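You operate a simulated robot arm through the tools that you are given. There is no shell and no other tool. Be economical: measure what you need, move in short steps, check, and stop when the job is done.

The job below is to be done with a simulated two-armed robot. You get a single attempt, and the scene is never put back.

TASK
On the top of the carton bench, fold the white cloth in half, so that its two long edges meet.

It is judged by the outcome, as a careful person would: the job done as asked, and still so three seconds after it is handed in. It fails if anything else is knocked over, pushed out of place, dropped, spilled or broken. Flat cloth is picked up by pressing the open fingertips on it (5 to 10 N) and closing them slowly along it; thin cloth reads only 2 to 8 mm in the jaws.

THE ROBOT
Two 7-joint arms with two-finger parallel grippers on one trunk, on a base that drives. Base frame: it is fixed to the floor where the robot stands at the start and does not move with it; the origin is under the middle of the robot, x ahead of it, y to its left, z up; the surface under the hand at the start is at about z = 860. Readings come in mm, degrees, newtons and seconds.
The left shoulder is at the start at [70, 163, 1120], the right one opposite. With the tool pointing down near the work surface each hand reaches from about 400 to 880 mm from the robot's upright axis, wherever it stands, measured 20 degrees to its own side. Places, roughly: top of the carton bench [600, -200, 900]. Payload 3.43 kg a hand.
Tool frame (each hand has its own): the origin (TCP) lies between the finger pads and is the grasp point; the fingertips stand 34 mm ahead of it; z points along the fingers, y is the line along which they close. Largest opening 128 mm; finger width 24, thickness 12; the body of the gripper, 48 by 130 mm, starts 96 mm behind the TCP.
Orientation is that of the tool frame in the base frame, as a unit quaternion [x, y, z, w]. With the fingers straight down and closing along the base's y, the tool's x points along the base's -x, its y along +y and its z along -z.

THE INTERFACE
- The arms move only by the tool play_rows. It takes "left_commands", "right_commands" or both (then of equal length, played together; a hand with none holds still); each is a list of rows, each an object of numbers (a shift or turn left out is 0, a gripper value left out holds the last): "tx", "ty", "tz": the shift along the base's x, y, z in m; "ax", "ay", "az": the turn, a rotation vector about the base's x, y, z in degrees; "fingers": the closure in counts, from 0 (fully open) to 255 (shut). In form: [{"tx": .., "ty": .., "tz": .., "ax": .., "ay": .., "az": .., "fingers": ..}, ...]. A call has 1 to 10 rows; each row is the pose to reach, as a shift and turn from the pose commanded when the call began. Rows are played at 5 a second. More than 50 mm and 8.6 degrees between two rows, or a gripper value outside its range, and nothing of the call is played. Where a pose cannot be reached the arm comes as near as it can. A force on the tool above 40 N (or 10 N above the force at the start of the call, whichever is more), or a blocked arm, ends the call early, and 0.2 s more pass. Each finger travels about 153 mm/s and halts on what it meets, pressing with about 23 N; the grip force reading is that of the motor and also rises with nothing between the fingers. The clock runs only during rows and for 0.2 s after the last one: add rows that repeat a pose to give the fingers time. It gives the time, the measured TCP pose, the force on the tool (base axes), the opening and the grip force at its end, in the units of the frame above (readings bear some noise), with the torque about the TCP (base axes, N m) and any sound that the robot's microphone picked up.
- Cameras (640 x 400 px; columns grow to the right, rows downward): "scene" is now at [135.2, -18.4, 1345.7]; the picture's right is [-0.23, -0.97, 0.00], its down [-0.57, 0.13, -0.81] and it looks along [0.79, -0.18, -0.59] (base axes); focal length 258 px, centre (320, 200). "left" rides on the left gripper at [76, 11, -160] in its tool frame; the picture's right is [-0.15, 0.99, 0.00], its down [-0.88, -0.13, -0.46] and it looks along [-0.45, -0.07, 0.89] (tool axes); focal length 234 px, centre (320, 200). "right" rides on the right gripper at [76, -11, -160] in its tool frame; the picture's right is [0.15, 0.99, 0.00], its down [-0.88, 0.13, -0.46] and it looks along [-0.45, 0.07, 0.89] (tool axes); focal length 234 px, centre (320, 200). There is no depth. A picture from a camera that has moved, and an enlarged one, comes with that camera's place and axes in the base frame and with its lens.
- get_image(camera): a new picture of that camera. No time passes.
- slide_trunk(by): slides the trunk up (or, below 0, down) by that many mm; the arms and the scene camera ride with it, the base frame stays. It gives what a move gives, with no picture.
- roll_base(legs): drives the robot by 1 to 6 legs, each [ahead, left, turn to the left] in mm, mm and degrees, along the robot's own axes; the way and the turn of a leg run together, so that a leg with both is an arc; at most 1500 mm and 180 degrees a leg. The arms and the cameras ride along, it lands a little off, and it stops where it bumps. It gives what a move gives.
- pan_tilt(pan, tilt): turns the head with the scene camera to pan (to the left, within 86 degrees either way) and tilt (down, from -29 to 69), counted from straight ahead of the robot. It gives what a move gives.
- zoom(camera, box): a new picture of the part [left, top, right, bottom] of that camera's present view, enlarged. No time passes.
- sign_off(): hands the job in; it is judged then, once.

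Work in short steps. Places have to be worked out from the pictures, the camera data and where the tool is seen: move nearer, look again, correct. Check each grasp and each placing, and mend what went wrong. You have 120 turns and 92 pictures in all, those below and enlarged ones among them. Open the grippers and draw the arms clear of the work before you hand the job in, unless the task says otherwise; then end with one line.

The tools are called after "Request:" as a command line: name --argument value ..., lists and objects as JSON in quotes. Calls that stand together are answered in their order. play_rows: Moves the arms, as the interface text tells. Its arguments: {"type":"object","properties":{"left_commands":{"type":"array","items":{"type":"object","properties":{"tx":{"type":"number"},"ty":{"type":"number"},"tz":{"type":"number"},"ax":{"type":"number"},"ay":{"type":"number"},"az":{"type":"number"},"fingers":{"type":"number"}}}},"right_commands":{"type":"array","items":{"type":"object","properties":{"tx":{"type":"number"},"ty":{"type":"number"},"tz":{"type":"number"},"ax":{"type":"number"},"ay":{"type":"number"},"az":{"type":"number"},"fingers":{"type":"number"}}}}},"required":[]} The other tools are called the same way: slide_trunk (by) slides the trunk up or down; roll_base (legs) drives the base; pan_tilt (pan, tilt) turns the head that bears the scene camera; get_image (camera) takes a picture; zoom (camera, box) takes an enlarged picture of a part of a camera's view; sign_off () hands the job in.

At the start:

```text
time_s: 0.0
left_tcp_pos: [666.5, 120.2, 1094.2]
left_tool_rot: [0.0, 1.0, 0.0, 0.0]
left_contact_force: [1.0, -0.6, 0.4]
left_moment: [0.02, 0.02, -0.01]
left_gripper_width: 127.8
left_grip_force: 0.1
right_tcp_pos: [535.9, -482.9, 1101.7]
right_tool_rot: [0.001, 1.0, 0.0, 0.0]
right_contact_force: [-0.8, 0.7, -0.4]
right_moment: [-0.01, -0.03, -0.02]
right_gripper_width: 128.0
right_grip_force: 0.1
trunk travel left (down, up): [-600.0, 340.0]
robot x, y, heading: [3.0, 1.5, 0.1]
head pan, tilt: [-13.0, 35.8]
```

scene: 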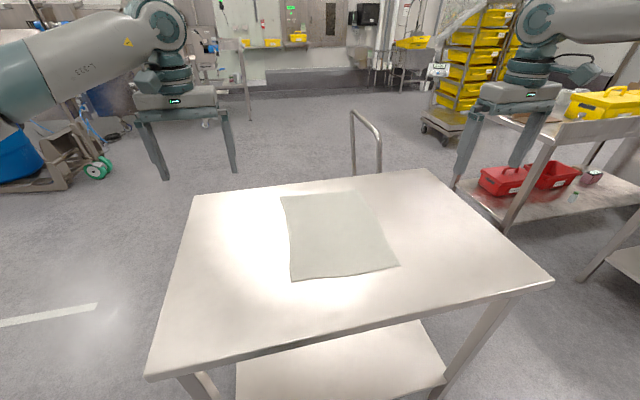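
right: 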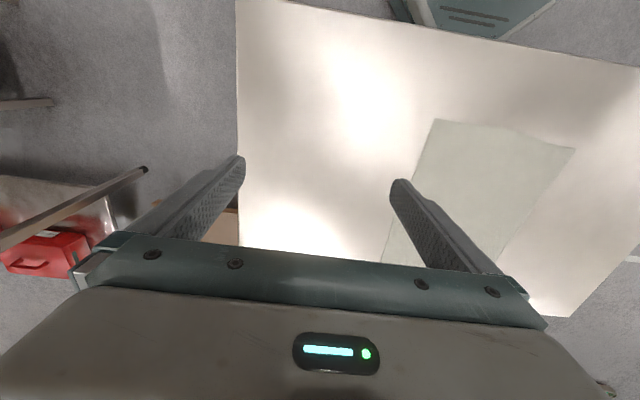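
left: 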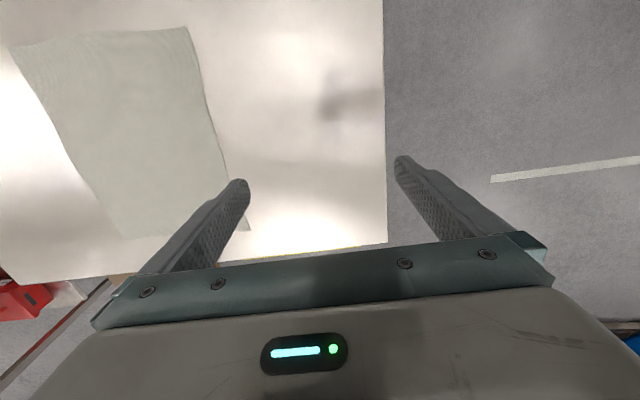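

The cloth's long edges run roughly along x, with the left one at y≈-43 and the right one at y≈-300 (about 320 x 260 mm). I'll lift the left edge with both hands and fold it to the right. The left hand would be out of reach at the far right corner, so I first shift the base 220 mm to the right.

Request:
roll_base --legs '[[0, -220, 0]]'

Request:
pan_tilt --pan 0 --tilt 45

Request:
get_image --camera "scene"

Request:
get_image --camera "left"

Request:
get_image --camera "right"

```text
time_s: 1.7
left_tcp_pos: [667.9, -106.3, 1093.2]
left_tool_rot: [-0.001, 1.0, -0.001, 0.0]
left_contact_force: [0.0, -0.2, -0.1]
left_moment: [0.01, -0.02, 0.04]
left_gripper_width: 128.0
left_grip_force: 0.1
right_tcp_pos: [537.1, -709.4, 1103.0]
right_tool_rot: [-0.001, 1.0, 0.0, -0.001]
right_contact_force: [-1.0, 0.6, 0.8]
right_moment: [-0.03, 0.03, -0.02]
right_gripper_width: 128.0
right_grip_force: 0.1
trunk travel left (down, up): [-600.0, 340.0]
robot x, y, heading: [-0.8, -231.8, 0.1]
head pan, tilt: [-13.0, 35.8]
```

```text
time_s: 2.5
left_tcp_pos: [668.0, -107.1, 1092.7]
left_tool_rot: [-0.001, 1.0, 0.0, 0.0]
left_contact_force: [0.5, 2.0, -0.8]
left_moment: [-0.03, 0.0, 0.07]
left_gripper_width: 128.2
left_grip_force: 0.1
right_tcp_pos: [536.5, -710.3, 1102.6]
right_tool_rot: [-0.001, 1.0, 0.0, 0.0]
right_contact_force: [-0.1, -1.1, 1.0]
right_moment: [0.0, -0.05, -0.06]
right_gripper_width: 128.3
right_grip_force: 0.0
trunk travel left (down, up): [-600.0, 340.0]
robot x, y, heading: [-0.1, -228.6, 0.0]
head pan, tilt: [0.0, 45.0]
```

```text
88 pictures are left
camera scene: at [131.4, -226.5, 1332.2], right [0.0, -1.0, 0.0], down [-0.71, 0.0, -0.71], along [0.71, 0.0, -0.71], focal length 258 px, centre (320, 200)
```

scene: 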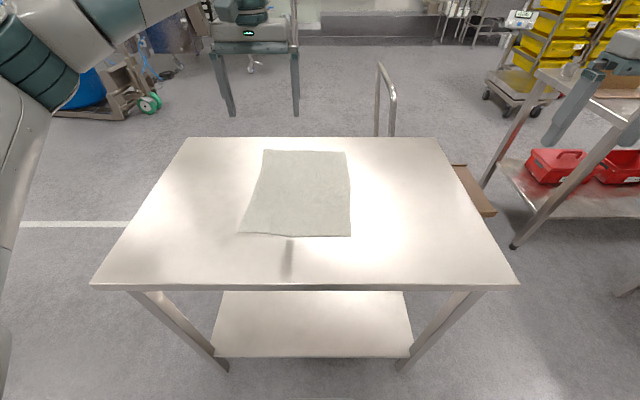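

```text
87 pictures are left
camera left: at [590.3, -94.1, 1252.2], right [0.14, 0.99, 0.0], down [0.88, -0.13, 0.46], along [0.45, -0.07, -0.89], focal length 234 px, centre (320, 200)
```

left: 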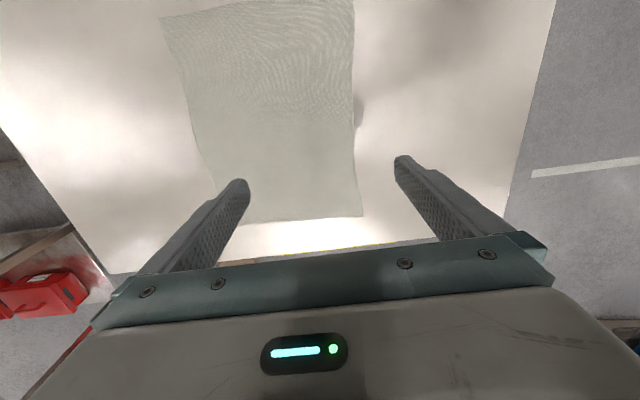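

```text
86 pictures are left
camera right: at [462.0, -720.5, 1263.6], right [-0.15, 0.99, 0.0], down [0.88, 0.13, 0.46], along [0.45, 0.07, -0.89], focal length 234 px, centre (320, 200)
```

right: 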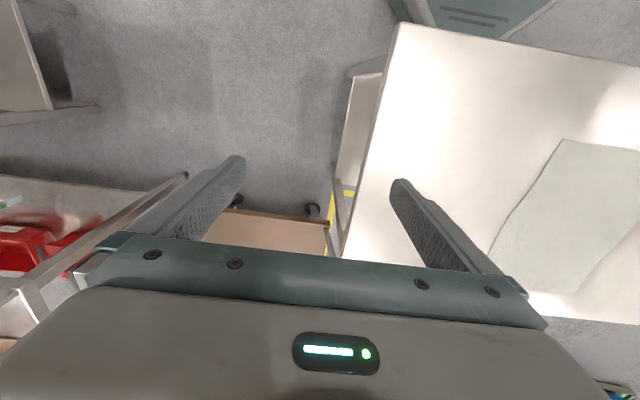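

Checking the corners from two views puts the tabletop at z≈865. The cloth corners are about A(823,-48), D(495,-44), B(812,-308) and C(483,-296). I'll move both hands to above the left edge, left hand at the far corner and right hand at the near one, with the grippers part-closed.

Request:
play_rows --left_commands '[{"tx": 0.03, "ty": 0.01, "tz": 0, "fingers": 155}, {"tx": 0.06, "ty": 0.02}, {"tx": 0.09, "ty": 0.03}, {"tx": 0.12, "ty": 0.04}, {"tx": 0.14, "ty": 0.048}, {"tx": 0.14, "ty": 0.048, "tz": -0.03}, {"tx": 0.14, "ty": 0.048, "tz": -0.06}, {"tx": 0.14, "ty": 0.048, "tz": -0.09}, {"tx": 0.14, "ty": 0.048, "tz": -0.12}, {"tx": 0.14, "ty": 0.048, "tz": -0.12}]' --right_commands '[{"ty": 0.045, "fingers": 155}, {"ty": 0.09}, {"ty": 0.135}, {"ty": 0.18}, {"ty": 0.225}, {"ty": 0.27}, {"ty": 0.315}, {"ty": 0.36}, {"ty": 0.405}, {"ty": 0.43}]'

Request:
get_image --camera "scene"

Request:
get_image --camera "left"

```text
time_s: 4.7
left_tcp_pos: [805.8, -58.5, 974.3]
left_tool_rot: [-0.001, 1.0, 0.0, 0.0]
left_contact_force: [0.5, -1.0, 0.3]
left_moment: [0.02, 0.0, 0.01]
left_gripper_width: 50.3
left_grip_force: 0.1
right_tcp_pos: [516.8, -359.4, 1100.4]
right_tool_rot: [0.0, 1.0, 0.0, 0.001]
right_contact_force: [0.2, -0.8, -0.4]
right_moment: [0.0, 0.02, -0.05]
right_gripper_width: 50.1
right_grip_force: 0.0
right hand out of reach, approached as far as the arm can: row 8, 9, 10
trunk travel left (down, up): [-600.0, 340.0]
robot x, y, heading: [-0.5, -228.2, 0.1]
head pan, tilt: [0.0, 45.0]
```

```text
85 pictures are left
camera scene: at [130.1, -226.1, 1332.3], right [0.0, -1.0, 0.0], down [-0.71, 0.0, -0.71], along [0.71, 0.0, -0.71], focal length 258 px, centre (320, 200)
```

scene: 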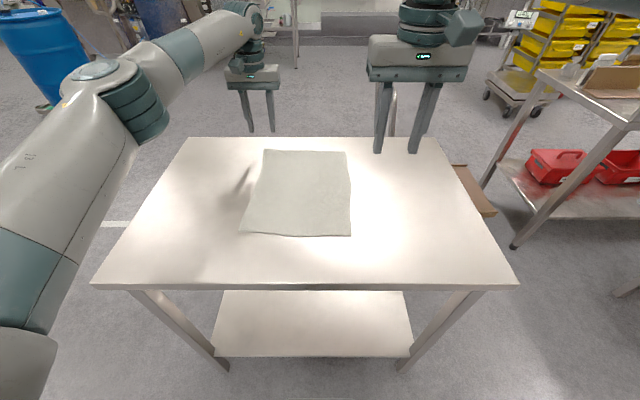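

```text
84 pictures are left
camera left: at [728.8, -47.3, 1132.0], right [0.14, 0.99, 0.0], down [0.88, -0.13, 0.46], along [0.45, -0.07, -0.89], focal length 234 px, centre (320, 200)
```

left: 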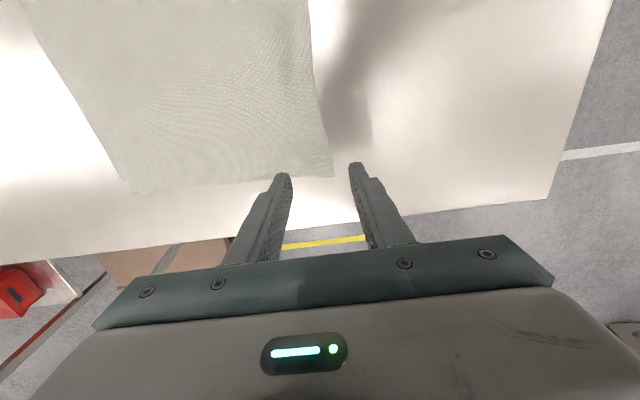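

The right hand can't cross that far inward. The left side of the bench suits this better: facing the long edge there, each hand works straight ahead. I'll lift and retract the arms, then drive around.

Request:
play_rows --left_commands '[{"tz": 0.045}, {"tz": 0.09}, {"tz": 0.13}, {"tx": -0.04, "tz": 0.15}, {"tx": -0.08, "tz": 0.15}, {"tx": -0.12, "tz": 0.15}, {"tx": -0.16, "tz": 0.15}, {"tx": -0.2, "tz": 0.15}]' --right_commands '[{"ty": -0.03}, {"ty": -0.06}, {"ty": -0.1, "tz": 0.02}, {"ty": -0.1, "tz": 0.02}, {"ty": -0.1, "tz": 0.02}, {"ty": -0.1, "tz": 0.02}, {"ty": -0.1, "tz": 0.02}, {"ty": -0.1, "tz": 0.02}]'

Request:
pan_tilt --pan 80 --tilt 30

Request:
get_image --camera "scene"

Request:
pan_tilt --pan 40 --tilt 35

Request:
get_image --camera "scene"

```text
time_s: 6.5
left_tcp_pos: [780.6, -75.4, 1156.2]
left_tool_rot: [0.004, 1.0, -0.01, -0.003]
left_contact_force: [0.3, 3.1, -0.4]
left_moment: [-0.28, 0.04, 0.03]
left_gripper_width: 50.2
left_grip_force: 0.1
left hand out of reach, approached as far as the arm can: row 3, 4, 5, 6, 7, 8
right_tcp_pos: [516.3, -459.3, 1120.0]
right_tool_rot: [0.0, 1.0, 0.001, 0.0]
right_contact_force: [-0.3, -0.2, 0.1]
right_moment: [0.04, -0.02, -0.02]
right_gripper_width: 50.2
right_grip_force: 0.0
trunk travel left (down, up): [-600.0, 340.0]
robot x, y, heading: [0.6, -228.0, 0.1]
head pan, tilt: [0.0, 45.0]
```

```text
time_s: 8.0
left_tcp_pos: [780.5, -76.8, 1154.0]
left_tool_rot: [0.005, 1.0, -0.016, -0.003]
left_contact_force: [-0.9, 0.0, -0.2]
left_moment: [0.0, 0.0, -0.03]
left_gripper_width: 50.2
left_grip_force: 0.1
right_tcp_pos: [517.7, -457.6, 1120.1]
right_tool_rot: [-0.001, 1.0, 0.0, 0.0]
right_contact_force: [0.9, 0.0, 0.2]
right_moment: [-0.02, -0.01, -0.01]
right_gripper_width: 50.1
right_grip_force: 0.0
trunk travel left (down, up): [-600.0, 340.0]
robot x, y, heading: [0.6, -229.8, 0.2]
head pan, tilt: [80.0, 30.0]
```

```text
83 pictures are left
camera scene: at [65.7, -137.3, 1354.8], right [0.98, -0.17, 0.0], down [-0.09, -0.49, -0.87], along [0.15, 0.85, -0.5], focal length 258 px, centre (320, 200)
```

scene: 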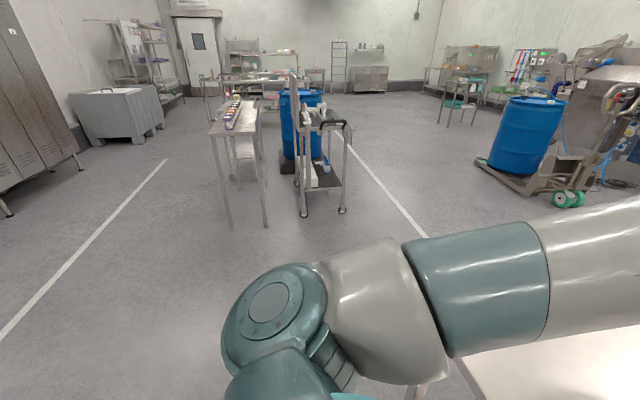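

```text
time_s: 9.1
left_tcp_pos: [780.3, -76.0, 1155.2]
left_tool_rot: [0.005, 1.0, -0.015, -0.002]
left_contact_force: [0.4, 0.0, -0.2]
left_moment: [0.01, -0.04, 0.02]
left_gripper_width: 50.0
left_grip_force: 0.0
right_tcp_pos: [516.9, -459.0, 1119.4]
right_tool_rot: [-0.001, 1.0, -0.001, 0.0]
right_contact_force: [-0.5, -0.1, -0.2]
right_moment: [0.0, -0.02, -0.02]
right_gripper_width: 50.3
right_grip_force: 0.0
trunk travel left (down, up): [-600.0, 340.0]
robot x, y, heading: [-1.2, -224.5, 0.1]
head pan, tilt: [40.0, 35.0]
```

```text
82 pictures are left
camera scene: at [117.4, -169.6, 1347.0], right [0.64, -0.76, 0.0], down [-0.44, -0.37, -0.82], along [0.63, 0.53, -0.57], focal length 258 px, centre (320, 200)
```

scene: 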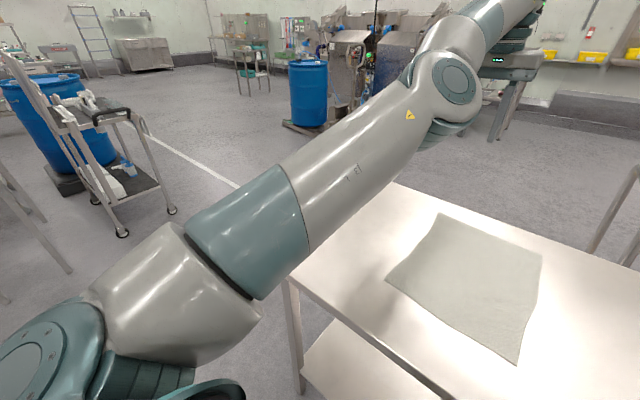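

The route around the left side looks clear: the nearest things are a narrow bench and a cart at y≈1800, and I'll keep below y≈850. First I bring the left hand back from its reach limit.

Request:
play_rows --left_commands '[{"tx": -0.03, "ty": 0.01, "tz": -0.02}, {"tx": -0.06, "ty": 0.02, "tz": -0.04}, {"tx": -0.1, "ty": 0.03, "tz": -0.04}, {"tx": -0.14, "ty": 0.04, "tz": -0.04}, {"tx": -0.18, "ty": 0.05, "tz": -0.04}, {"tx": -0.18, "ty": 0.05, "tz": -0.04}]'

```text
time_s: 10.5
left_tcp_pos: [785.6, -63.9, 1143.9]
left_tool_rot: [0.0, 1.0, 0.001, -0.001]
left_contact_force: [0.1, 0.0, 0.2]
left_moment: [0.01, 0.02, 0.0]
left_gripper_width: 50.3
left_grip_force: 0.0
left hand out of reach, approached as far as the arm can: row 1, 2, 3, 4, 5, 6
right_tcp_pos: [518.2, -458.3, 1120.8]
right_tool_rot: [0.0, 1.0, 0.0, 0.001]
right_contact_force: [-0.3, -0.4, -0.1]
right_moment: [0.02, -0.02, 0.01]
right_gripper_width: 50.2
right_grip_force: 0.1
trunk travel left (down, up): [-600.0, 340.0]
robot x, y, heading: [-3.6, -226.9, 0.1]
head pan, tilt: [40.0, 35.0]
```

The left arm seems hung up near the edge of its reach. I'll test small downward moves to see which pose it takes as commanded.

Request:
play_rows --left_commands '[{"tz": -0.03}, {"tz": -0.06}, {"tz": -0.09}, {"tz": -0.09}]'

```text
time_s: 11.5
left_tcp_pos: [810.0, -70.3, 1056.1]
left_tool_rot: [-0.001, 1.0, 0.0, 0.0]
left_contact_force: [-0.6, -1.0, 0.3]
left_moment: [0.0, -0.02, 0.02]
left_gripper_width: 49.9
left_grip_force: 0.1
left hand out of reach, approached as far as the arm can: row 1, 2, 3, 4
right_tcp_pos: [517.1, -458.5, 1119.9]
right_tool_rot: [-0.001, 1.0, 0.0, 0.0]
right_contact_force: [-0.3, -0.2, -0.1]
right_moment: [0.0, -0.04, 0.02]
right_gripper_width: 50.2
right_grip_force: 0.0
trunk travel left (down, up): [-600.0, 340.0]
robot x, y, heading: [-1.3, -230.6, -0.0]
head pan, tilt: [40.0, 35.0]
```

It follows downward. Now I'll retract in x while staying low.

Request:
play_rows --left_commands '[{"tx": -0.03, "tz": -0.02}, {"tx": -0.06, "tz": -0.02}, {"tx": -0.09, "tz": -0.02}, {"tx": -0.12, "tz": -0.02}, {"tx": -0.15, "tz": -0.02}, {"tx": -0.15, "tz": -0.02}]'

Request:
get_image --camera "scene"

```text
time_s: 12.9
left_tcp_pos: [672.8, -71.0, 1045.1]
left_tool_rot: [-0.008, 1.0, 0.0, 0.003]
left_contact_force: [-6.6, -5.5, -4.3]
left_moment: [0.65, -0.79, -0.02]
left_gripper_width: 50.1
left_grip_force: 0.0
left hand out of reach, approached as far as the arm can: row 1, 2, 3
right_tcp_pos: [519.3, -464.3, 1117.7]
right_tool_rot: [0.0, 1.0, 0.002, -0.002]
right_contact_force: [0.0, -0.9, 0.1]
right_moment: [0.05, 0.0, -0.01]
right_gripper_width: 50.2
right_grip_force: 0.1
trunk travel left (down, up): [-600.0, 340.0]
robot x, y, heading: [0.5, -227.8, 0.3]
head pan, tilt: [40.0, 35.0]
```

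```text
81 pictures are left
camera scene: at [119.8, -175.8, 1346.9], right [0.64, -0.77, 0.0], down [-0.44, -0.37, -0.82], along [0.63, 0.53, -0.57], focal length 258 px, centre (320, 200)
```

scene: 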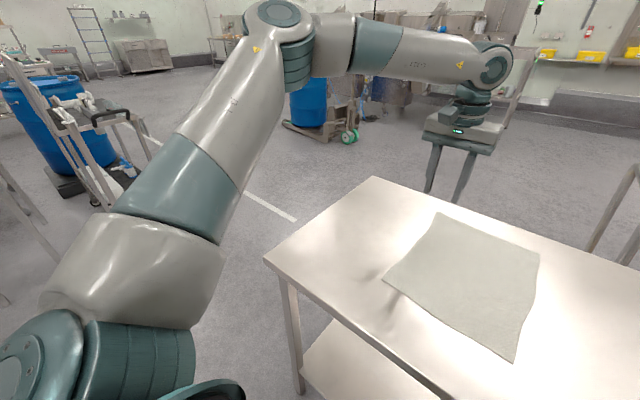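

The left arm is free again. Now I drive: left past the bench corner, then ahead beside it.

Request:
roll_base --legs '[[0, 1040, 0], [650, 0, 0]]'

Request:
pan_tilt --pan -75 --tilt 45

Request:
get_image --camera "scene"

```text
time_s: 21.5
left_tcp_pos: [1300.0, 1003.1, 1043.5]
left_tool_rot: [0.0, 1.0, -0.001, 0.0]
left_contact_force: [0.4, 0.9, -0.1]
left_moment: [0.0, -0.02, -0.01]
left_gripper_width: 50.1
left_grip_force: 0.1
right_tcp_pos: [1149.8, 610.7, 1120.3]
right_tool_rot: [0.001, 1.0, 0.0, -0.001]
right_contact_force: [0.6, -0.5, -0.7]
right_moment: [0.0, -0.02, -0.02]
right_gripper_width: 50.0
right_grip_force: 0.0
trunk travel left (down, up): [-600.0, 340.0]
robot x, y, heading: [629.3, 842.1, -0.3]
head pan, tilt: [40.0, 35.0]
```

```text
time_s: 23.5
left_tcp_pos: [1299.5, 1002.6, 1041.5]
left_tool_rot: [0.0, 1.0, 0.0, -0.001]
left_contact_force: [-0.6, -0.4, -0.8]
left_moment: [-0.02, -0.02, -0.01]
left_gripper_width: 50.2
left_grip_force: 0.0
right_tcp_pos: [1149.7, 612.0, 1119.3]
right_tool_rot: [0.001, 1.0, 0.0, 0.0]
right_contact_force: [-0.3, -0.9, 0.6]
right_moment: [0.01, 0.01, 0.02]
right_gripper_width: 50.1
right_grip_force: 0.1
trunk travel left (down, up): [-600.0, 340.0]
robot x, y, heading: [633.2, 844.8, -0.1]
head pan, tilt: [-75.0, 45.0]
```

```text
80 pictures are left
camera scene: at [704.6, 767.0, 1332.2], right [-0.97, -0.26, 0.0], down [-0.18, 0.68, -0.71], along [0.18, -0.68, -0.71], focal length 258 px, centre (320, 200)
```

scene: 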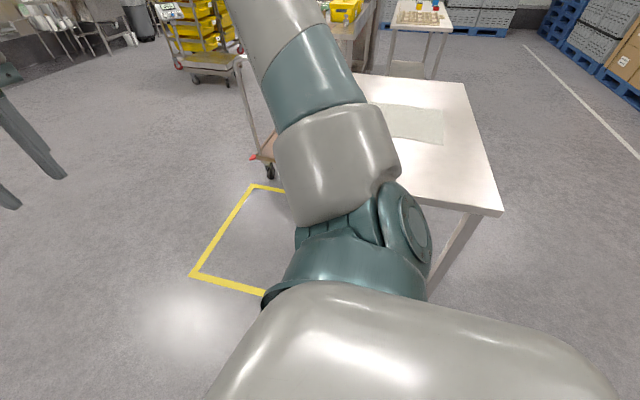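

Nothing lies within the hands' sweep. I turn right by 90° to face the bench.

Request:
roll_base --legs '[[0, 0, -90]]'

Request:
pan_tilt --pan 0 --tilt 50

Request:
get_image --camera "scene"

```text
time_s: 27.7
left_tcp_pos: [787.8, 177.4, 1042.4]
left_tool_rot: [0.71, 0.704, -0.001, 0.0]
left_contact_force: [0.0, -0.2, -0.7]
left_moment: [-0.02, -0.01, 0.0]
left_gripper_width: 50.2
left_grip_force: 0.1
right_tcp_pos: [398.1, 328.5, 1120.9]
right_tool_rot: [0.71, 0.704, 0.0, 0.0]
right_contact_force: [-0.3, -1.6, -0.4]
right_moment: [0.02, 0.01, -0.01]
right_gripper_width: 50.2
right_grip_force: 0.2
trunk travel left (down, up): [-600.0, 340.0]
robot x, y, heading: [634.0, 846.0, -90.6]
head pan, tilt: [-75.0, 45.0]
```

```text
time_s: 29.2
left_tcp_pos: [787.6, 178.5, 1041.9]
left_tool_rot: [0.71, 0.704, 0.0, 0.0]
left_contact_force: [1.1, -0.2, 0.1]
left_moment: [0.03, -0.03, -0.02]
left_gripper_width: 50.1
left_grip_force: 0.1
right_tcp_pos: [396.9, 329.7, 1119.9]
right_tool_rot: [0.71, 0.704, 0.0, 0.0]
right_contact_force: [0.2, 0.2, 0.4]
right_moment: [0.02, -0.04, 0.05]
right_gripper_width: 50.4
right_grip_force: 0.1
trunk travel left (down, up): [-600.0, 340.0]
robot x, y, heading: [633.0, 845.4, -90.4]
head pan, tilt: [0.0, 50.0]
```

```text
79 pictures are left
camera scene: at [632.1, 718.4, 1325.3], right [-1.0, 0.01, 0.0], down [0.01, 0.77, -0.64], along [-0.01, -0.64, -0.77], focal length 258 px, centre (320, 200)
```

scene: 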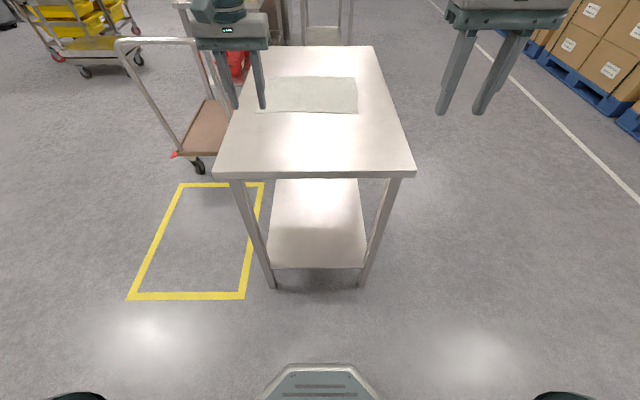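

The base front reaches about 265 mm ahead of its axis, and the bench legs stand at y≈211. Advancing 300 mm leaves roughly 70 mm of clearance, and I also shift 20 mm left to centre on the cloth.

Request:
roll_base --legs '[[295, 22, 0]]'

Request:
get_image --camera "scene"

Request:
get_image --camera "left"

Request:
get_image --camera "right"

```text
time_s: 31.2
left_tcp_pos: [804.0, -113.8, 1042.2]
left_tool_rot: [0.712, 0.703, 0.0, 0.001]
left_contact_force: [0.9, -0.5, -0.5]
left_moment: [0.01, 0.02, -0.02]
left_gripper_width: 50.0
left_grip_force: 0.0
right_tcp_pos: [415.6, 40.3, 1119.6]
right_tool_rot: [0.712, 0.702, -0.001, 0.0]
right_contact_force: [-0.2, -0.3, -1.1]
right_moment: [-0.02, 0.02, 0.0]
right_gripper_width: 50.3
right_grip_force: 0.1
trunk travel left (down, up): [-600.0, 340.0]
robot x, y, heading: [652.4, 551.2, -90.7]
head pan, tilt: [0.0, 50.0]
```

```text
78 pictures are left
camera scene: at [650.5, 428.1, 1325.3], right [-1.0, 0.01, 0.0], down [0.01, 0.77, -0.64], along [-0.01, -0.64, -0.77], focal length 258 px, centre (320, 200)
```

scene: 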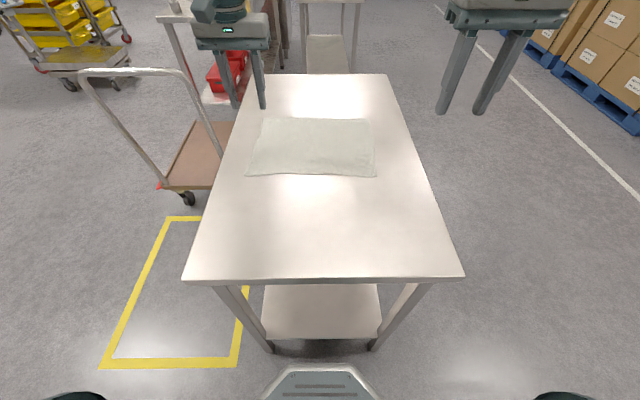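

```text
77 pictures are left
camera left: at [814.6, -37.2, 1201.3], right [0.99, -0.16, 0.0], down [-0.14, -0.88, 0.46], along [-0.07, -0.45, -0.89], focal length 234 px, centre (320, 200)
```

left: 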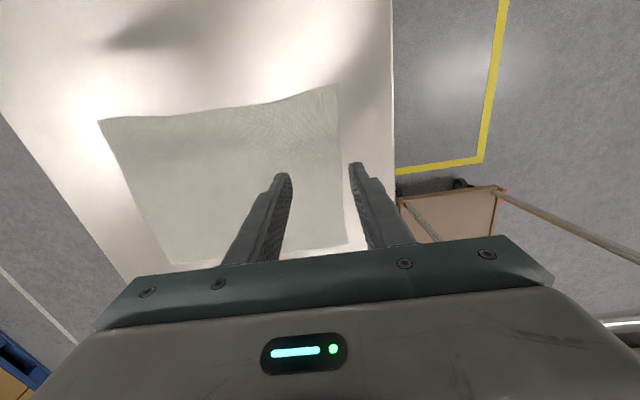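

```text
76 pictures are left
camera right: at [405.5, 116.9, 1281.1], right [0.99, 0.13, 0.0], down [0.12, -0.88, 0.46], along [0.06, -0.45, -0.89], focal length 234 px, centre (320, 200)
```

right: 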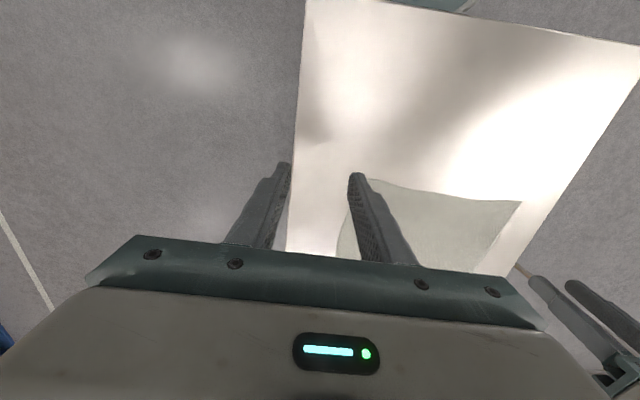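

From this side the near long edge runs from about A(828,-42) to D(504,-35), and each hand lies straight ahead of its corner. I'll position the hands over the edge with a 36 mm opening, closing along the edge.

Request:
play_rows --left_commands '[{"ty": 0.03, "fingers": 183}, {"tx": -0.005, "ty": 0.05}, {"tx": -0.009, "ty": 0.062}, {"tx": -0.009, "ty": 0.062, "tz": -0.03}, {"tx": -0.009, "ty": 0.062, "tz": -0.06}, {"tx": -0.009, "ty": 0.062, "tz": -0.09}, {"tx": -0.009, "ty": 0.062, "tz": -0.112}, {"tx": -0.009, "ty": 0.062, "tz": -0.112}]' --right_commands '[{"tx": 0.03, "ty": -0.02, "fingers": 183}, {"tx": 0.06, "ty": -0.04}, {"tx": 0.09, "ty": -0.065}, {"tx": 0.12, "ty": -0.086}, {"tx": 0.12, "ty": -0.086, "tz": -0.045}, {"tx": 0.12, "ty": -0.086, "tz": -0.09}, {"tx": 0.12, "ty": -0.086, "tz": -0.135}, {"tx": 0.12, "ty": -0.086, "tz": -0.17}]'

Request:
get_image --camera "scene"

Request:
get_image --camera "left"

Request:
get_image --camera "right"

```text
time_s: 33.0
left_tcp_pos: [793.0, -50.8, 932.4]
left_tool_rot: [0.711, 0.703, 0.0, 0.001]
left_contact_force: [0.4, 0.1, 0.1]
left_moment: [-0.06, 0.01, 0.0]
left_gripper_width: 36.2
left_grip_force: 0.0
right_tcp_pos: [490.0, -20.8, 969.7]
right_tool_rot: [0.712, 0.702, 0.0, 0.002]
right_contact_force: [-0.1, -0.1, -0.4]
right_moment: [-0.03, -0.01, 0.03]
right_gripper_width: 35.9
right_grip_force: 0.0
right hand out of reach, approached as far as the arm can: row 3, 4, 5, 6, 7, 8
trunk travel left (down, up): [-600.0, 340.0]
robot x, y, heading: [652.0, 552.9, -91.0]
head pan, tilt: [0.0, 50.0]
```

```text
75 pictures are left
camera scene: at [650.0, 428.9, 1325.5], right [-1.0, 0.01, 0.0], down [0.01, 0.77, -0.64], along [-0.01, -0.64, -0.77], focal length 258 px, centre (320, 200)
```

scene: 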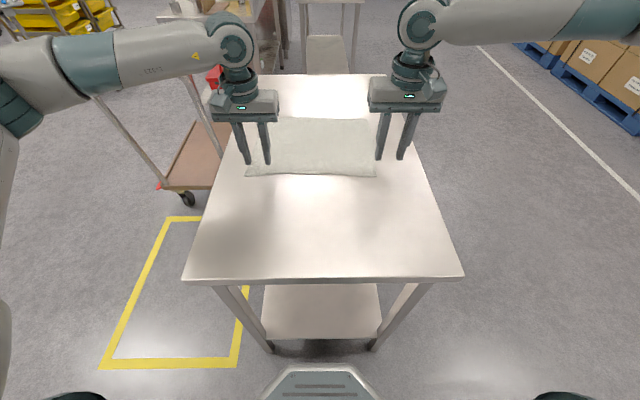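

```text
74 pictures are left
camera left: at [805.2, 25.2, 1090.7], right [0.99, -0.16, 0.0], down [-0.14, -0.88, 0.46], along [-0.07, -0.45, -0.89], focal length 234 px, centre (320, 200)
```

left: 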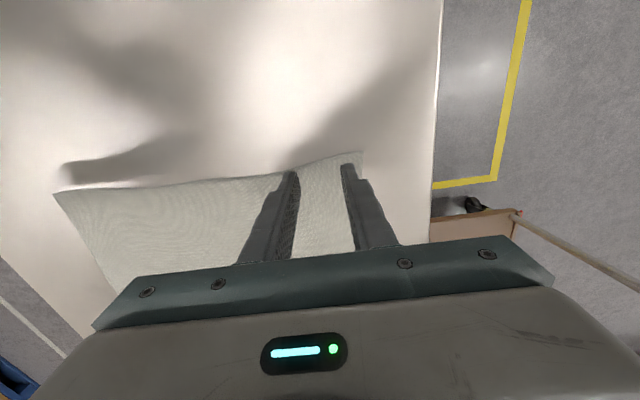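

```text
73 pictures are left
camera right: at [479.6, 56.1, 1130.3], right [0.99, 0.13, 0.0], down [0.12, -0.88, 0.46], along [0.06, -0.45, -0.89], focal length 234 px, centre (320, 200)
```

right: 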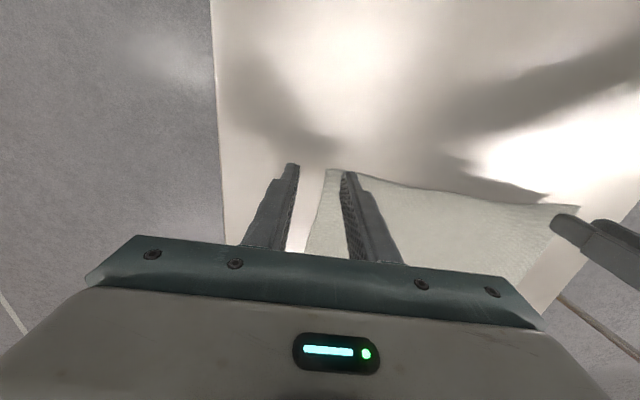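

The left hand is placed over corner A. The right hand stopped short at (490,-21,970), so I'll nudge it further out and inward to find its limit.

Request:
play_rows --right_commands '[{"ty": -0.03}, {"ty": -0.06}, {"ty": -0.06}]'

```text
time_s: 33.8
left_tcp_pos: [795.3, -51.9, 931.5]
left_tool_rot: [0.711, 0.703, 0.0, 0.0]
left_contact_force: [0.8, -0.1, -0.5]
left_moment: [-0.03, -0.03, -0.01]
left_gripper_width: 36.3
left_grip_force: 0.1
right_tcp_pos: [464.6, -62.8, 971.7]
right_tool_rot: [0.711, 0.703, 0.0, 0.001]
right_contact_force: [-0.3, -0.5, 0.1]
right_moment: [0.02, -0.01, 0.0]
right_gripper_width: 35.8
right_grip_force: 0.1
right hand out of reach, approached as far as the arm can: row 1, 2, 3
trunk travel left (down, up): [-600.0, 340.0]
robot x, y, heading: [650.6, 554.4, -91.0]
head pan, tilt: [0.0, 50.0]
```

Pushing it outward swings it sideways, which looks like a wrist or elbow limit rather than a lack of reach. I'll raise the hand and test whether a yaw of the tool frees it.

Request:
play_rows --right_commands '[{"tz": 0.03, "az": 8}, {"tz": 0.03, "az": 16}, {"tz": 0.03, "az": 24}, {"tx": 0.03, "tz": 0.03, "az": 24}, {"tx": 0.06, "tz": 0.03, "az": 24}, {"tx": 0.07, "tz": 0.03, "az": 24}]'

```text
time_s: 35.2
left_tcp_pos: [795.1, -51.2, 931.0]
left_tool_rot: [0.712, 0.703, 0.0, 0.0]
left_contact_force: [0.2, -0.7, -0.7]
left_moment: [-0.03, 0.0, 0.0]
left_gripper_width: 36.1
left_grip_force: 0.1
right_tcp_pos: [490.0, -29.8, 1005.2]
right_tool_rot: [0.549, 0.836, 0.001, 0.0]
right_contact_force: [-0.1, 0.0, 0.6]
right_moment: [-0.01, 0.02, 0.02]
right_gripper_width: 36.2
right_grip_force: 0.1
right hand out of reach, approached as far as the arm can: row 4, 5, 6
trunk travel left (down, up): [-600.0, 340.0]
robot x, y, heading: [654.7, 555.2, -90.8]
head pan, tilt: [0.0, 50.0]
```

Yaw doesn't matter, so the limit is in the shoulder or elbow. I'll look at the right arm's posture.

Request:
pan_tilt --pan -50 --tilt 25

Request:
get_image --camera "scene"

Request:
pan_tilt --pan 50 --tilt 25

Request:
get_image --camera "scene"

```text
time_s: 36.4
left_tcp_pos: [795.6, -52.0, 931.7]
left_tool_rot: [0.711, 0.703, 0.0, 0.0]
left_contact_force: [-0.6, 0.9, 0.0]
left_moment: [-0.02, 0.0, 0.01]
left_gripper_width: 36.4
left_grip_force: 0.0
right_tcp_pos: [489.1, -31.7, 1005.1]
right_tool_rot: [0.55, 0.835, 0.001, 0.001]
right_contact_force: [0.0, -0.1, -0.5]
right_moment: [0.01, 0.02, -0.02]
right_gripper_width: 36.1
right_grip_force: 0.0
trunk travel left (down, up): [-600.0, 340.0]
robot x, y, heading: [652.4, 555.1, -90.7]
head pan, tilt: [-50.0, 25.0]
```

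```text
72 pictures are left
camera scene: at [580.3, 446.6, 1362.7], right [-0.63, 0.77, 0.0], down [0.33, 0.27, -0.91], along [-0.7, -0.57, -0.42], focal length 258 px, centre (320, 200)
```

scene: 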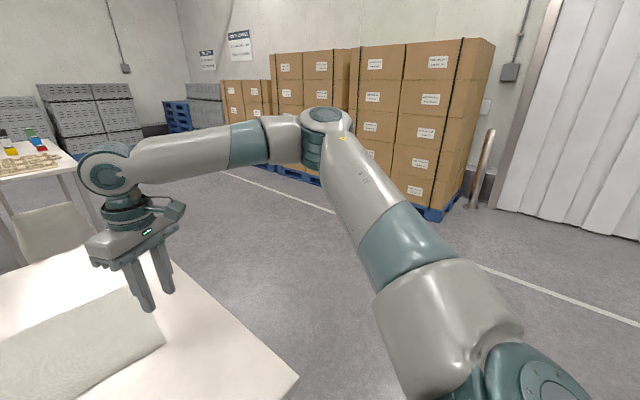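

```text
time_s: 38.1
left_tcp_pos: [796.5, -53.2, 931.0]
left_tool_rot: [0.712, 0.703, -0.001, 0.001]
left_contact_force: [0.0, 0.4, 0.1]
left_moment: [-0.03, 0.02, -0.01]
left_gripper_width: 36.1
left_grip_force: 0.1
right_tcp_pos: [490.2, -32.1, 1006.0]
right_tool_rot: [0.55, 0.835, 0.0, 0.001]
right_contact_force: [-0.1, -0.2, 0.3]
right_moment: [0.03, 0.04, 0.02]
right_gripper_width: 36.2
right_grip_force: 0.0
trunk travel left (down, up): [-600.0, 340.0]
robot x, y, heading: [652.2, 556.2, -90.8]
head pan, tilt: [50.0, 25.0]
```

```text
71 pictures are left
camera scene: at [721.4, 444.8, 1362.8], right [-0.65, -0.76, 0.0], down [-0.32, 0.28, -0.91], along [0.69, -0.59, -0.42], focal length 258 px, centre (320, 200)
```

scene: 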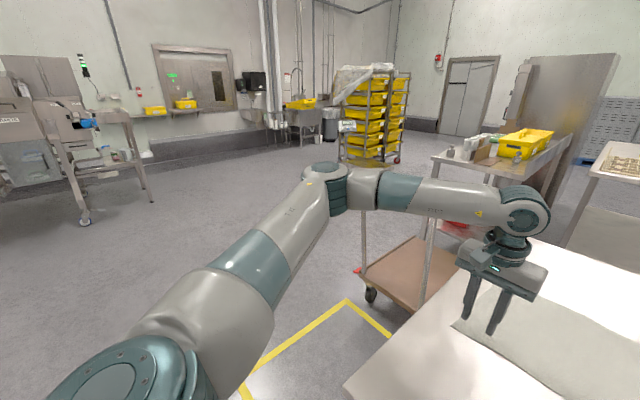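

The arms mirror each other, but the right one started with its elbow swung out. I'll stretch it forward and high (clear of the cloth) to straighten it, as the left one was, and then bring it back.

Request:
play_rows --right_commands '[{"tx": -0.02, "ty": -0.03, "tz": 0.03, "az": -8}, {"tx": -0.04, "ty": -0.06, "tz": 0.06, "az": -16}, {"tx": -0.05, "ty": -0.1, "tz": 0.07, "az": -24}, {"tx": -0.06, "ty": -0.14, "tz": 0.07, "az": -24}, {"tx": -0.06, "ty": -0.18, "tz": 0.07, "az": -24}, {"tx": -0.06, "ty": -0.22, "tz": 0.07, "az": -24}, {"tx": -0.06, "ty": -0.26, "tz": 0.07, "az": -24}, {"tx": -0.06, "ty": -0.28, "tz": 0.07, "az": -24}, {"tx": -0.06, "ty": -0.28, "tz": 0.07, "az": -24}]'

```text
time_s: 40.1
left_tcp_pos: [794.6, -51.9, 930.6]
left_tool_rot: [0.711, 0.703, -0.001, 0.0]
left_contact_force: [-0.5, -0.6, -0.3]
left_moment: [0.03, -0.02, -0.03]
left_gripper_width: 36.0
left_grip_force: 0.0
right_tcp_pos: [359.6, -155.5, 1055.6]
right_tool_rot: [0.711, 0.703, -0.001, 0.0]
right_contact_force: [0.6, 0.2, -0.6]
right_moment: [-0.01, -0.02, 0.0]
right_gripper_width: 36.2
right_grip_force: 0.2
right hand out of reach, approached as far as the arm can: row 2, 3, 4, 5, 6, 7, 8, 9
trunk travel left (down, up): [-600.0, 340.0]
robot x, y, heading: [651.4, 557.2, -90.8]
head pan, tilt: [50.0, 25.0]
```

It is held along an inner joint-limit line. I'll swing it outward to nearly straight, then sweep it inward while stretched so the elbow falls into line.

Request:
play_rows --right_commands '[{"tx": -0.04, "ty": -0.01}, {"tx": -0.08, "ty": -0.02}, {"tx": -0.12, "ty": -0.03}, {"tx": -0.15, "ty": -0.05}, {"tx": -0.17, "ty": -0.09}, {"tx": -0.17, "ty": -0.13}, {"tx": -0.17, "ty": -0.16}, {"tx": -0.17, "ty": -0.18}, {"tx": -0.17, "ty": -0.18}]'

Request:
pan_tilt --pan -40 --tilt 25

Request:
get_image --camera "scene"

```text
time_s: 42.1
left_tcp_pos: [794.9, -52.7, 931.1]
left_tool_rot: [0.711, 0.703, 0.0, 0.0]
left_contact_force: [-0.4, 0.3, 0.2]
left_moment: [-0.04, -0.02, 0.04]
left_gripper_width: 36.1
left_grip_force: 0.1
right_tcp_pos: [185.9, -196.7, 1048.7]
right_tool_rot: [0.711, 0.703, 0.0, 0.001]
right_contact_force: [-0.4, -0.2, -0.2]
right_moment: [0.0, -0.02, -0.01]
right_gripper_width: 36.3
right_grip_force: 0.1
right hand out of reach, approached as far as the arm can: row 5, 6, 7, 8, 9
trunk travel left (down, up): [-600.0, 340.0]
robot x, y, heading: [655.0, 554.0, -90.9]
head pan, tilt: [50.0, 25.0]
```

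```text
time_s: 43.8
left_tcp_pos: [795.7, -52.0, 931.7]
left_tool_rot: [0.712, 0.702, -0.001, 0.0]
left_contact_force: [0.1, 0.1, -0.7]
left_moment: [-0.01, 0.03, 0.05]
left_gripper_width: 36.2
left_grip_force: 0.0
right_tcp_pos: [185.6, -196.7, 1048.7]
right_tool_rot: [0.712, 0.702, -0.002, 0.001]
right_contact_force: [0.4, 0.2, 0.3]
right_moment: [0.02, 0.01, -0.03]
right_gripper_width: 36.1
right_grip_force: 0.0
trunk travel left (down, up): [-600.0, 340.0]
robot x, y, heading: [649.4, 553.7, -90.8]
head pan, tilt: [-40.0, 25.0]
```

```text
70 pictures are left
camera scene: at [591.5, 435.0, 1362.7], right [-0.76, 0.65, 0.0], down [0.28, 0.32, -0.91], along [-0.59, -0.69, -0.42], focal length 258 px, centre (320, 200)
```

scene: 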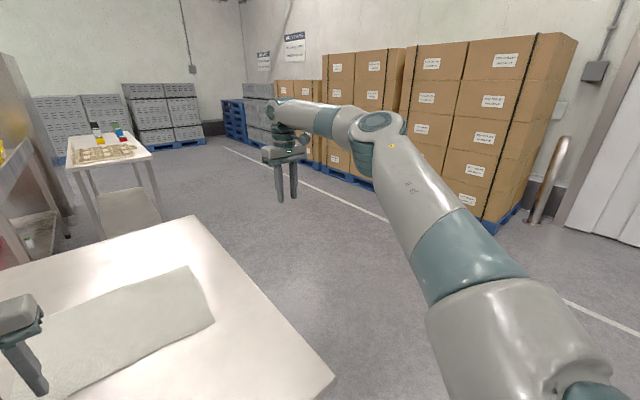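

It's now near full stretch. I sweep it inward along the arc.

Request:
play_rows --right_commands '[{"tx": 0.03, "ty": 0.0}, {"tx": 0.07, "ty": -0.01}, {"tx": 0.11, "ty": -0.02}, {"tx": 0.15, "ty": -0.03}, {"tx": 0.19, "ty": -0.035}, {"tx": 0.23, "ty": -0.04}, {"tx": 0.27, "ty": -0.04}, {"tx": 0.3, "ty": -0.04}, {"tx": 0.3, "ty": -0.04}]'

```text
time_s: 45.8
left_tcp_pos: [794.5, -51.7, 931.3]
left_tool_rot: [0.711, 0.703, 0.0, 0.0]
left_contact_force: [0.3, 0.0, 0.6]
left_moment: [-0.02, 0.02, 0.0]
left_gripper_width: 35.9
left_grip_force: 0.1
right_tcp_pos: [403.5, -129.2, 1036.0]
right_tool_rot: [0.711, 0.703, 0.0, 0.001]
right_contact_force: [0.1, -0.3, -0.1]
right_moment: [0.02, -0.01, -0.01]
right_gripper_width: 35.9
right_grip_force: 0.1
right hand out of reach, approached as far as the arm can: row 2, 3, 4, 5, 6, 7, 8, 9
trunk travel left (down, up): [-600.0, 340.0]
robot x, y, heading: [652.7, 554.0, -90.8]
head pan, tilt: [-40.0, 25.0]
```

The stuck points lie on a circle about the right elbow, so the shoulder isn't turning inward in this posture. I'll raise the trunk so the arm works lower relative to its shoulder, then try again.

Request:
slide_trunk --by 200

Request:
play_rows --right_commands '[{"tz": -0.04}, {"tz": -0.08}, {"tz": -0.12}, {"tz": -0.16}, {"tz": -0.2}, {"tx": 0.04, "ty": 0.0, "tz": -0.2}, {"tx": 0.08, "tz": -0.2}, {"tx": 0.1, "tz": -0.2}, {"tx": 0.1, "tz": -0.2}]'

```text
time_s: 48.0
left_tcp_pos: [795.4, -51.5, 1130.7]
left_tool_rot: [0.711, 0.703, 0.0, -0.001]
left_contact_force: [-0.7, -0.6, 0.0]
left_moment: [-0.01, 0.01, 0.0]
left_gripper_width: 36.0
left_grip_force: 0.0
right_tcp_pos: [402.4, -128.7, 1235.3]
right_tool_rot: [0.712, 0.702, -0.001, 0.002]
right_contact_force: [0.3, -0.7, -0.3]
right_moment: [0.01, -0.05, 0.01]
right_gripper_width: 36.0
right_grip_force: 0.0
trunk travel left (down, up): [-800.0, 140.0]
robot x, y, heading: [654.8, 554.4, -90.6]
head pan, tilt: [-40.0, 25.0]
```

```text
time_s: 50.0
left_tcp_pos: [795.4, -51.7, 1131.6]
left_tool_rot: [0.711, 0.703, 0.0, -0.001]
left_contact_force: [0.3, -0.3, 0.1]
left_moment: [0.02, -0.03, -0.01]
left_gripper_width: 36.1
left_grip_force: 0.0
right_tcp_pos: [422.1, -72.7, 1080.0]
right_tool_rot: [0.712, 0.702, -0.001, 0.001]
right_contact_force: [-0.1, -0.8, -0.8]
right_moment: [0.0, -0.01, 0.0]
right_gripper_width: 36.0
right_grip_force: 0.0
right hand out of reach, approached as far as the arm can: row 2, 3, 4, 5, 6, 7, 8, 9
trunk travel left (down, up): [-800.0, 140.0]
robot x, y, heading: [652.3, 548.1, -90.8]
head pan, tilt: [-40.0, 25.0]
```

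Still held. I'll check whether the left arm moves freely inward and outward from here, to learn what differs between the two.

Request:
play_rows --left_commands '[{"ty": -0.04, "tz": -0.04}, {"ty": -0.08, "tz": -0.08}, {"ty": -0.12, "tz": -0.1}, {"ty": -0.16, "tz": -0.1}, {"ty": -0.2, "tz": -0.1}, {"ty": -0.23, "tz": -0.1}, {"tx": -0.03, "ty": -0.23, "tz": -0.1}, {"tx": -0.06, "ty": -0.23, "tz": -0.1}, {"tx": -0.06, "ty": -0.23, "tz": -0.1}]'

Request:
pan_tilt --pan 0 --tilt 30

Request:
get_image --camera "scene"

```text
refused: row 1 steps farther than a row can; nothing moved
```

```text
time_s: 51.0
left_tcp_pos: [794.9, -51.4, 1131.7]
left_tool_rot: [0.711, 0.703, -0.001, 0.0]
left_contact_force: [-0.9, 0.5, 0.5]
left_moment: [0.0, 0.0, -0.01]
left_gripper_width: 35.9
left_grip_force: 0.0
right_tcp_pos: [422.7, -71.4, 1079.7]
right_tool_rot: [0.712, 0.703, 0.0, 0.003]
right_contact_force: [0.3, 0.5, -0.5]
right_moment: [0.0, 0.01, -0.03]
right_gripper_width: 36.2
right_grip_force: 0.0
trunk travel left (down, up): [-800.0, 140.0]
robot x, y, heading: [652.5, 552.5, -90.9]
head pan, tilt: [0.0, 30.0]
```

```text
69 pictures are left
camera scene: at [650.3, 414.4, 1554.8], right [-1.0, 0.01, 0.0], down [0.01, 0.5, -0.87], along [-0.01, -0.87, -0.5], focal length 258 px, centre (320, 200)
```

scene: 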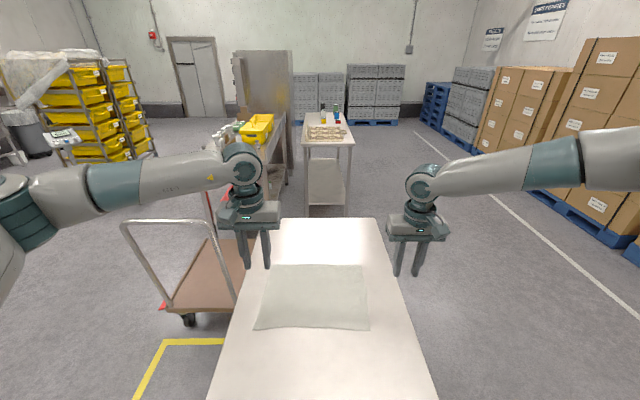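

That step exceeded 50 mm, so I repeat the test with smaller ones.

Request:
play_rows --left_commands '[{"ty": -0.03, "tz": -0.03}, {"ty": -0.06, "tz": -0.06}, {"ty": -0.09, "tz": -0.09}, {"ty": -0.13, "tz": -0.1}, {"ty": -0.17, "tz": -0.1}, {"ty": -0.21, "tz": -0.1}, {"ty": -0.23, "tz": -0.1}, {"tx": -0.03, "ty": -0.23, "tz": -0.1}, {"tx": -0.06, "ty": -0.23, "tz": -0.1}, {"tx": -0.06, "ty": -0.23, "tz": -0.1}]'

Request:
get_image --camera "scene"

```text
time_s: 53.2
left_tcp_pos: [734.7, -267.9, 1032.3]
left_tool_rot: [0.712, 0.702, 0.0, 0.0]
left_contact_force: [0.0, 0.5, 0.4]
left_moment: [-0.06, -0.02, 0.0]
left_gripper_width: 36.2
left_grip_force: 0.0
left hand out of reach, approached as far as the arm can: row 8, 9, 10
right_tcp_pos: [421.9, -71.6, 1080.2]
right_tool_rot: [0.711, 0.703, 0.0, 0.003]
right_contact_force: [0.2, 0.6, 0.0]
right_moment: [0.02, -0.01, -0.02]
right_gripper_width: 36.2
right_grip_force: 0.1
trunk travel left (down, up): [-800.0, 140.0]
robot x, y, heading: [652.5, 556.2, -90.7]
head pan, tilt: [0.0, 30.0]
```

```text
68 pictures are left
camera scene: at [649.7, 414.4, 1554.8], right [-1.0, 0.01, 0.0], down [0.01, 0.5, -0.87], along [-0.01, -0.87, -0.5], focal length 258 px, centre (320, 200)
```

scene: 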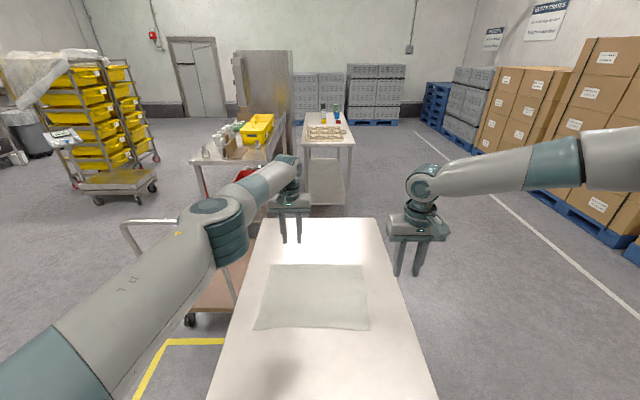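

The left arm is fine, reaching well inward and far out. For the right arm, I'll raise the hand high so the upper arm stands up, move it inward there, and then lower it onto the other side of the limit.

Request:
play_rows --right_commands '[{"tx": 0.0, "ty": 0.02, "tz": 0.04}, {"ty": 0.04, "tz": 0.08}, {"ty": 0.06, "tz": 0.12}, {"ty": 0.08, "tz": 0.16}, {"ty": 0.1, "tz": 0.2}, {"ty": 0.12, "tz": 0.24}, {"ty": 0.14, "tz": 0.28}, {"ty": 0.15, "tz": 0.32}, {"ty": 0.16, "tz": 0.36}, {"ty": 0.16, "tz": 0.36}]'

Request:
play_rows --right_commands '[{"tx": 0.03}, {"tx": 0.06}, {"tx": 0.09}, {"tx": 0.12}, {"tx": 0.12}]'

```text
time_s: 55.4
left_tcp_pos: [735.8, -269.7, 1030.8]
left_tool_rot: [0.712, 0.702, -0.001, 0.0]
left_contact_force: [-0.4, 0.0, -0.4]
left_moment: [0.0, 0.01, 0.0]
left_gripper_width: 36.2
left_grip_force: 0.1
right_tcp_pos: [428.3, 89.3, 1438.7]
right_tool_rot: [0.711, 0.703, 0.0, 0.002]
right_contact_force: [-0.7, 0.3, 1.1]
right_moment: [0.02, -0.01, 0.01]
right_gripper_width: 36.4
right_grip_force: 0.0
trunk travel left (down, up): [-800.0, 140.0]
robot x, y, heading: [654.7, 555.9, -90.6]
head pan, tilt: [0.0, 30.0]
```

```text
time_s: 56.6
left_tcp_pos: [735.5, -268.3, 1030.0]
left_tool_rot: [0.712, 0.703, 0.0, 0.0]
left_contact_force: [0.5, -0.5, -0.6]
left_moment: [0.01, 0.0, -0.02]
left_gripper_width: 36.0
left_grip_force: 0.0
right_tcp_pos: [498.2, 87.4, 1439.4]
right_tool_rot: [0.712, 0.702, 0.0, 0.002]
right_contact_force: [-0.3, -0.8, 0.0]
right_moment: [0.04, 0.01, -0.01]
right_gripper_width: 36.4
right_grip_force: 0.1
right hand out of reach, approached as far as the arm can: row 3, 4, 5
trunk travel left (down, up): [-800.0, 140.0]
robot x, y, heading: [652.7, 558.6, -90.7]
head pan, tilt: [0.0, 30.0]
```

Request:
pan_tilt --pan -45 --tilt 5

Request:
get_image --camera "scene"

```text
time_s: 57.8
left_tcp_pos: [736.6, -267.7, 1031.9]
left_tool_rot: [0.711, 0.703, 0.0, 0.0]
left_contact_force: [-0.3, -0.4, -1.4]
left_moment: [0.01, 0.0, -0.02]
left_gripper_width: 35.9
left_grip_force: 0.1
right_tcp_pos: [497.6, 88.6, 1438.6]
right_tool_rot: [0.712, 0.702, 0.0, 0.001]
right_contact_force: [0.8, 0.3, 1.0]
right_moment: [-0.01, -0.02, 0.01]
right_gripper_width: 36.1
right_grip_force: 0.1
trunk travel left (down, up): [-800.0, 140.0]
robot x, y, heading: [652.3, 554.9, -90.7]
head pan, tilt: [-45.0, 5.0]
```

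```text
67 pictures are left
camera scene: at [585.9, 440.6, 1595.1], right [-0.7, 0.72, 0.0], down [0.06, 0.06, -1.0], along [-0.71, -0.7, -0.09], focal length 258 px, centre (320, 200)
```

scene: 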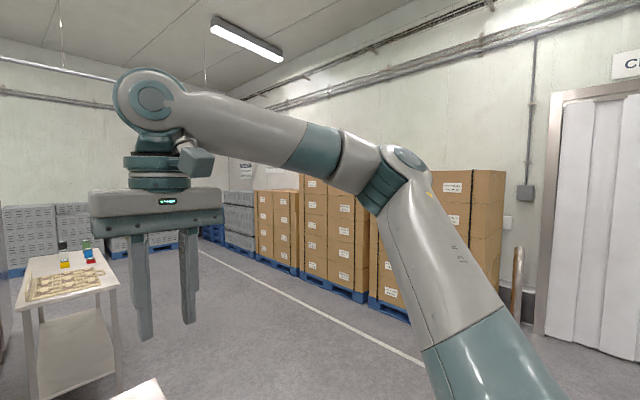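

The elbow stays at the same azimuth. I'll go higher so the upper arm passes near vertical, then push inward.

Request:
play_rows --right_commands '[{"ty": 0.01, "tz": 0.045}, {"ty": 0.02, "tz": 0.09}, {"ty": 0.03, "tz": 0.135}, {"ty": 0.04, "tz": 0.18}, {"ty": 0.05, "tz": 0.225}, {"ty": 0.06, "tz": 0.27}, {"tx": 0.04, "ty": 0.06, "tz": 0.27}, {"tx": 0.08, "ty": 0.06, "tz": 0.27}, {"tx": 0.08, "ty": 0.06, "tz": 0.27}]'

Request:
get_image --camera "scene"

```text
time_s: 59.8
left_tcp_pos: [737.0, -266.6, 1032.2]
left_tool_rot: [0.711, 0.703, 0.0, 0.0]
left_contact_force: [0.0, -0.7, 0.0]
left_moment: [-0.04, 0.02, 0.01]
left_gripper_width: 36.1
left_grip_force: 0.1
right_tcp_pos: [458.6, 198.0, 1598.0]
right_tool_rot: [0.712, 0.703, 0.0, 0.002]
right_contact_force: [0.1, 0.1, -0.2]
right_moment: [-0.01, 0.04, -0.01]
right_gripper_width: 36.1
right_grip_force: 0.1
right hand out of reach, approached as far as the arm can: row 1, 2, 3, 4, 5, 6, 7, 8, 9
trunk travel left (down, up): [-800.0, 140.0]
robot x, y, heading: [651.5, 554.8, -90.4]
head pan, tilt: [-45.0, 5.0]
```

```text
66 pictures are left
camera scene: at [585.6, 441.9, 1595.3], right [-0.7, 0.72, 0.0], down [0.06, 0.06, -1.0], along [-0.71, -0.7, -0.09], focal length 258 px, centre (320, 200)
```

scene: 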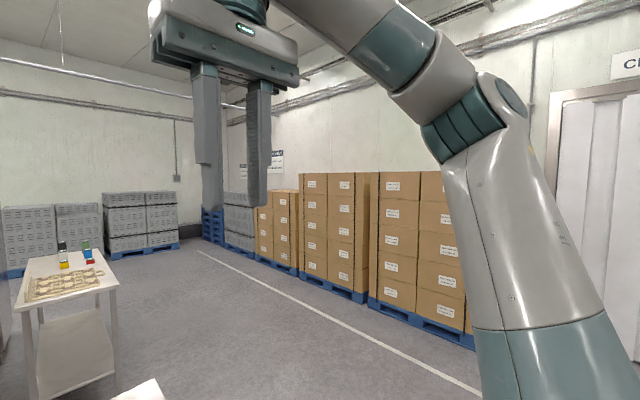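

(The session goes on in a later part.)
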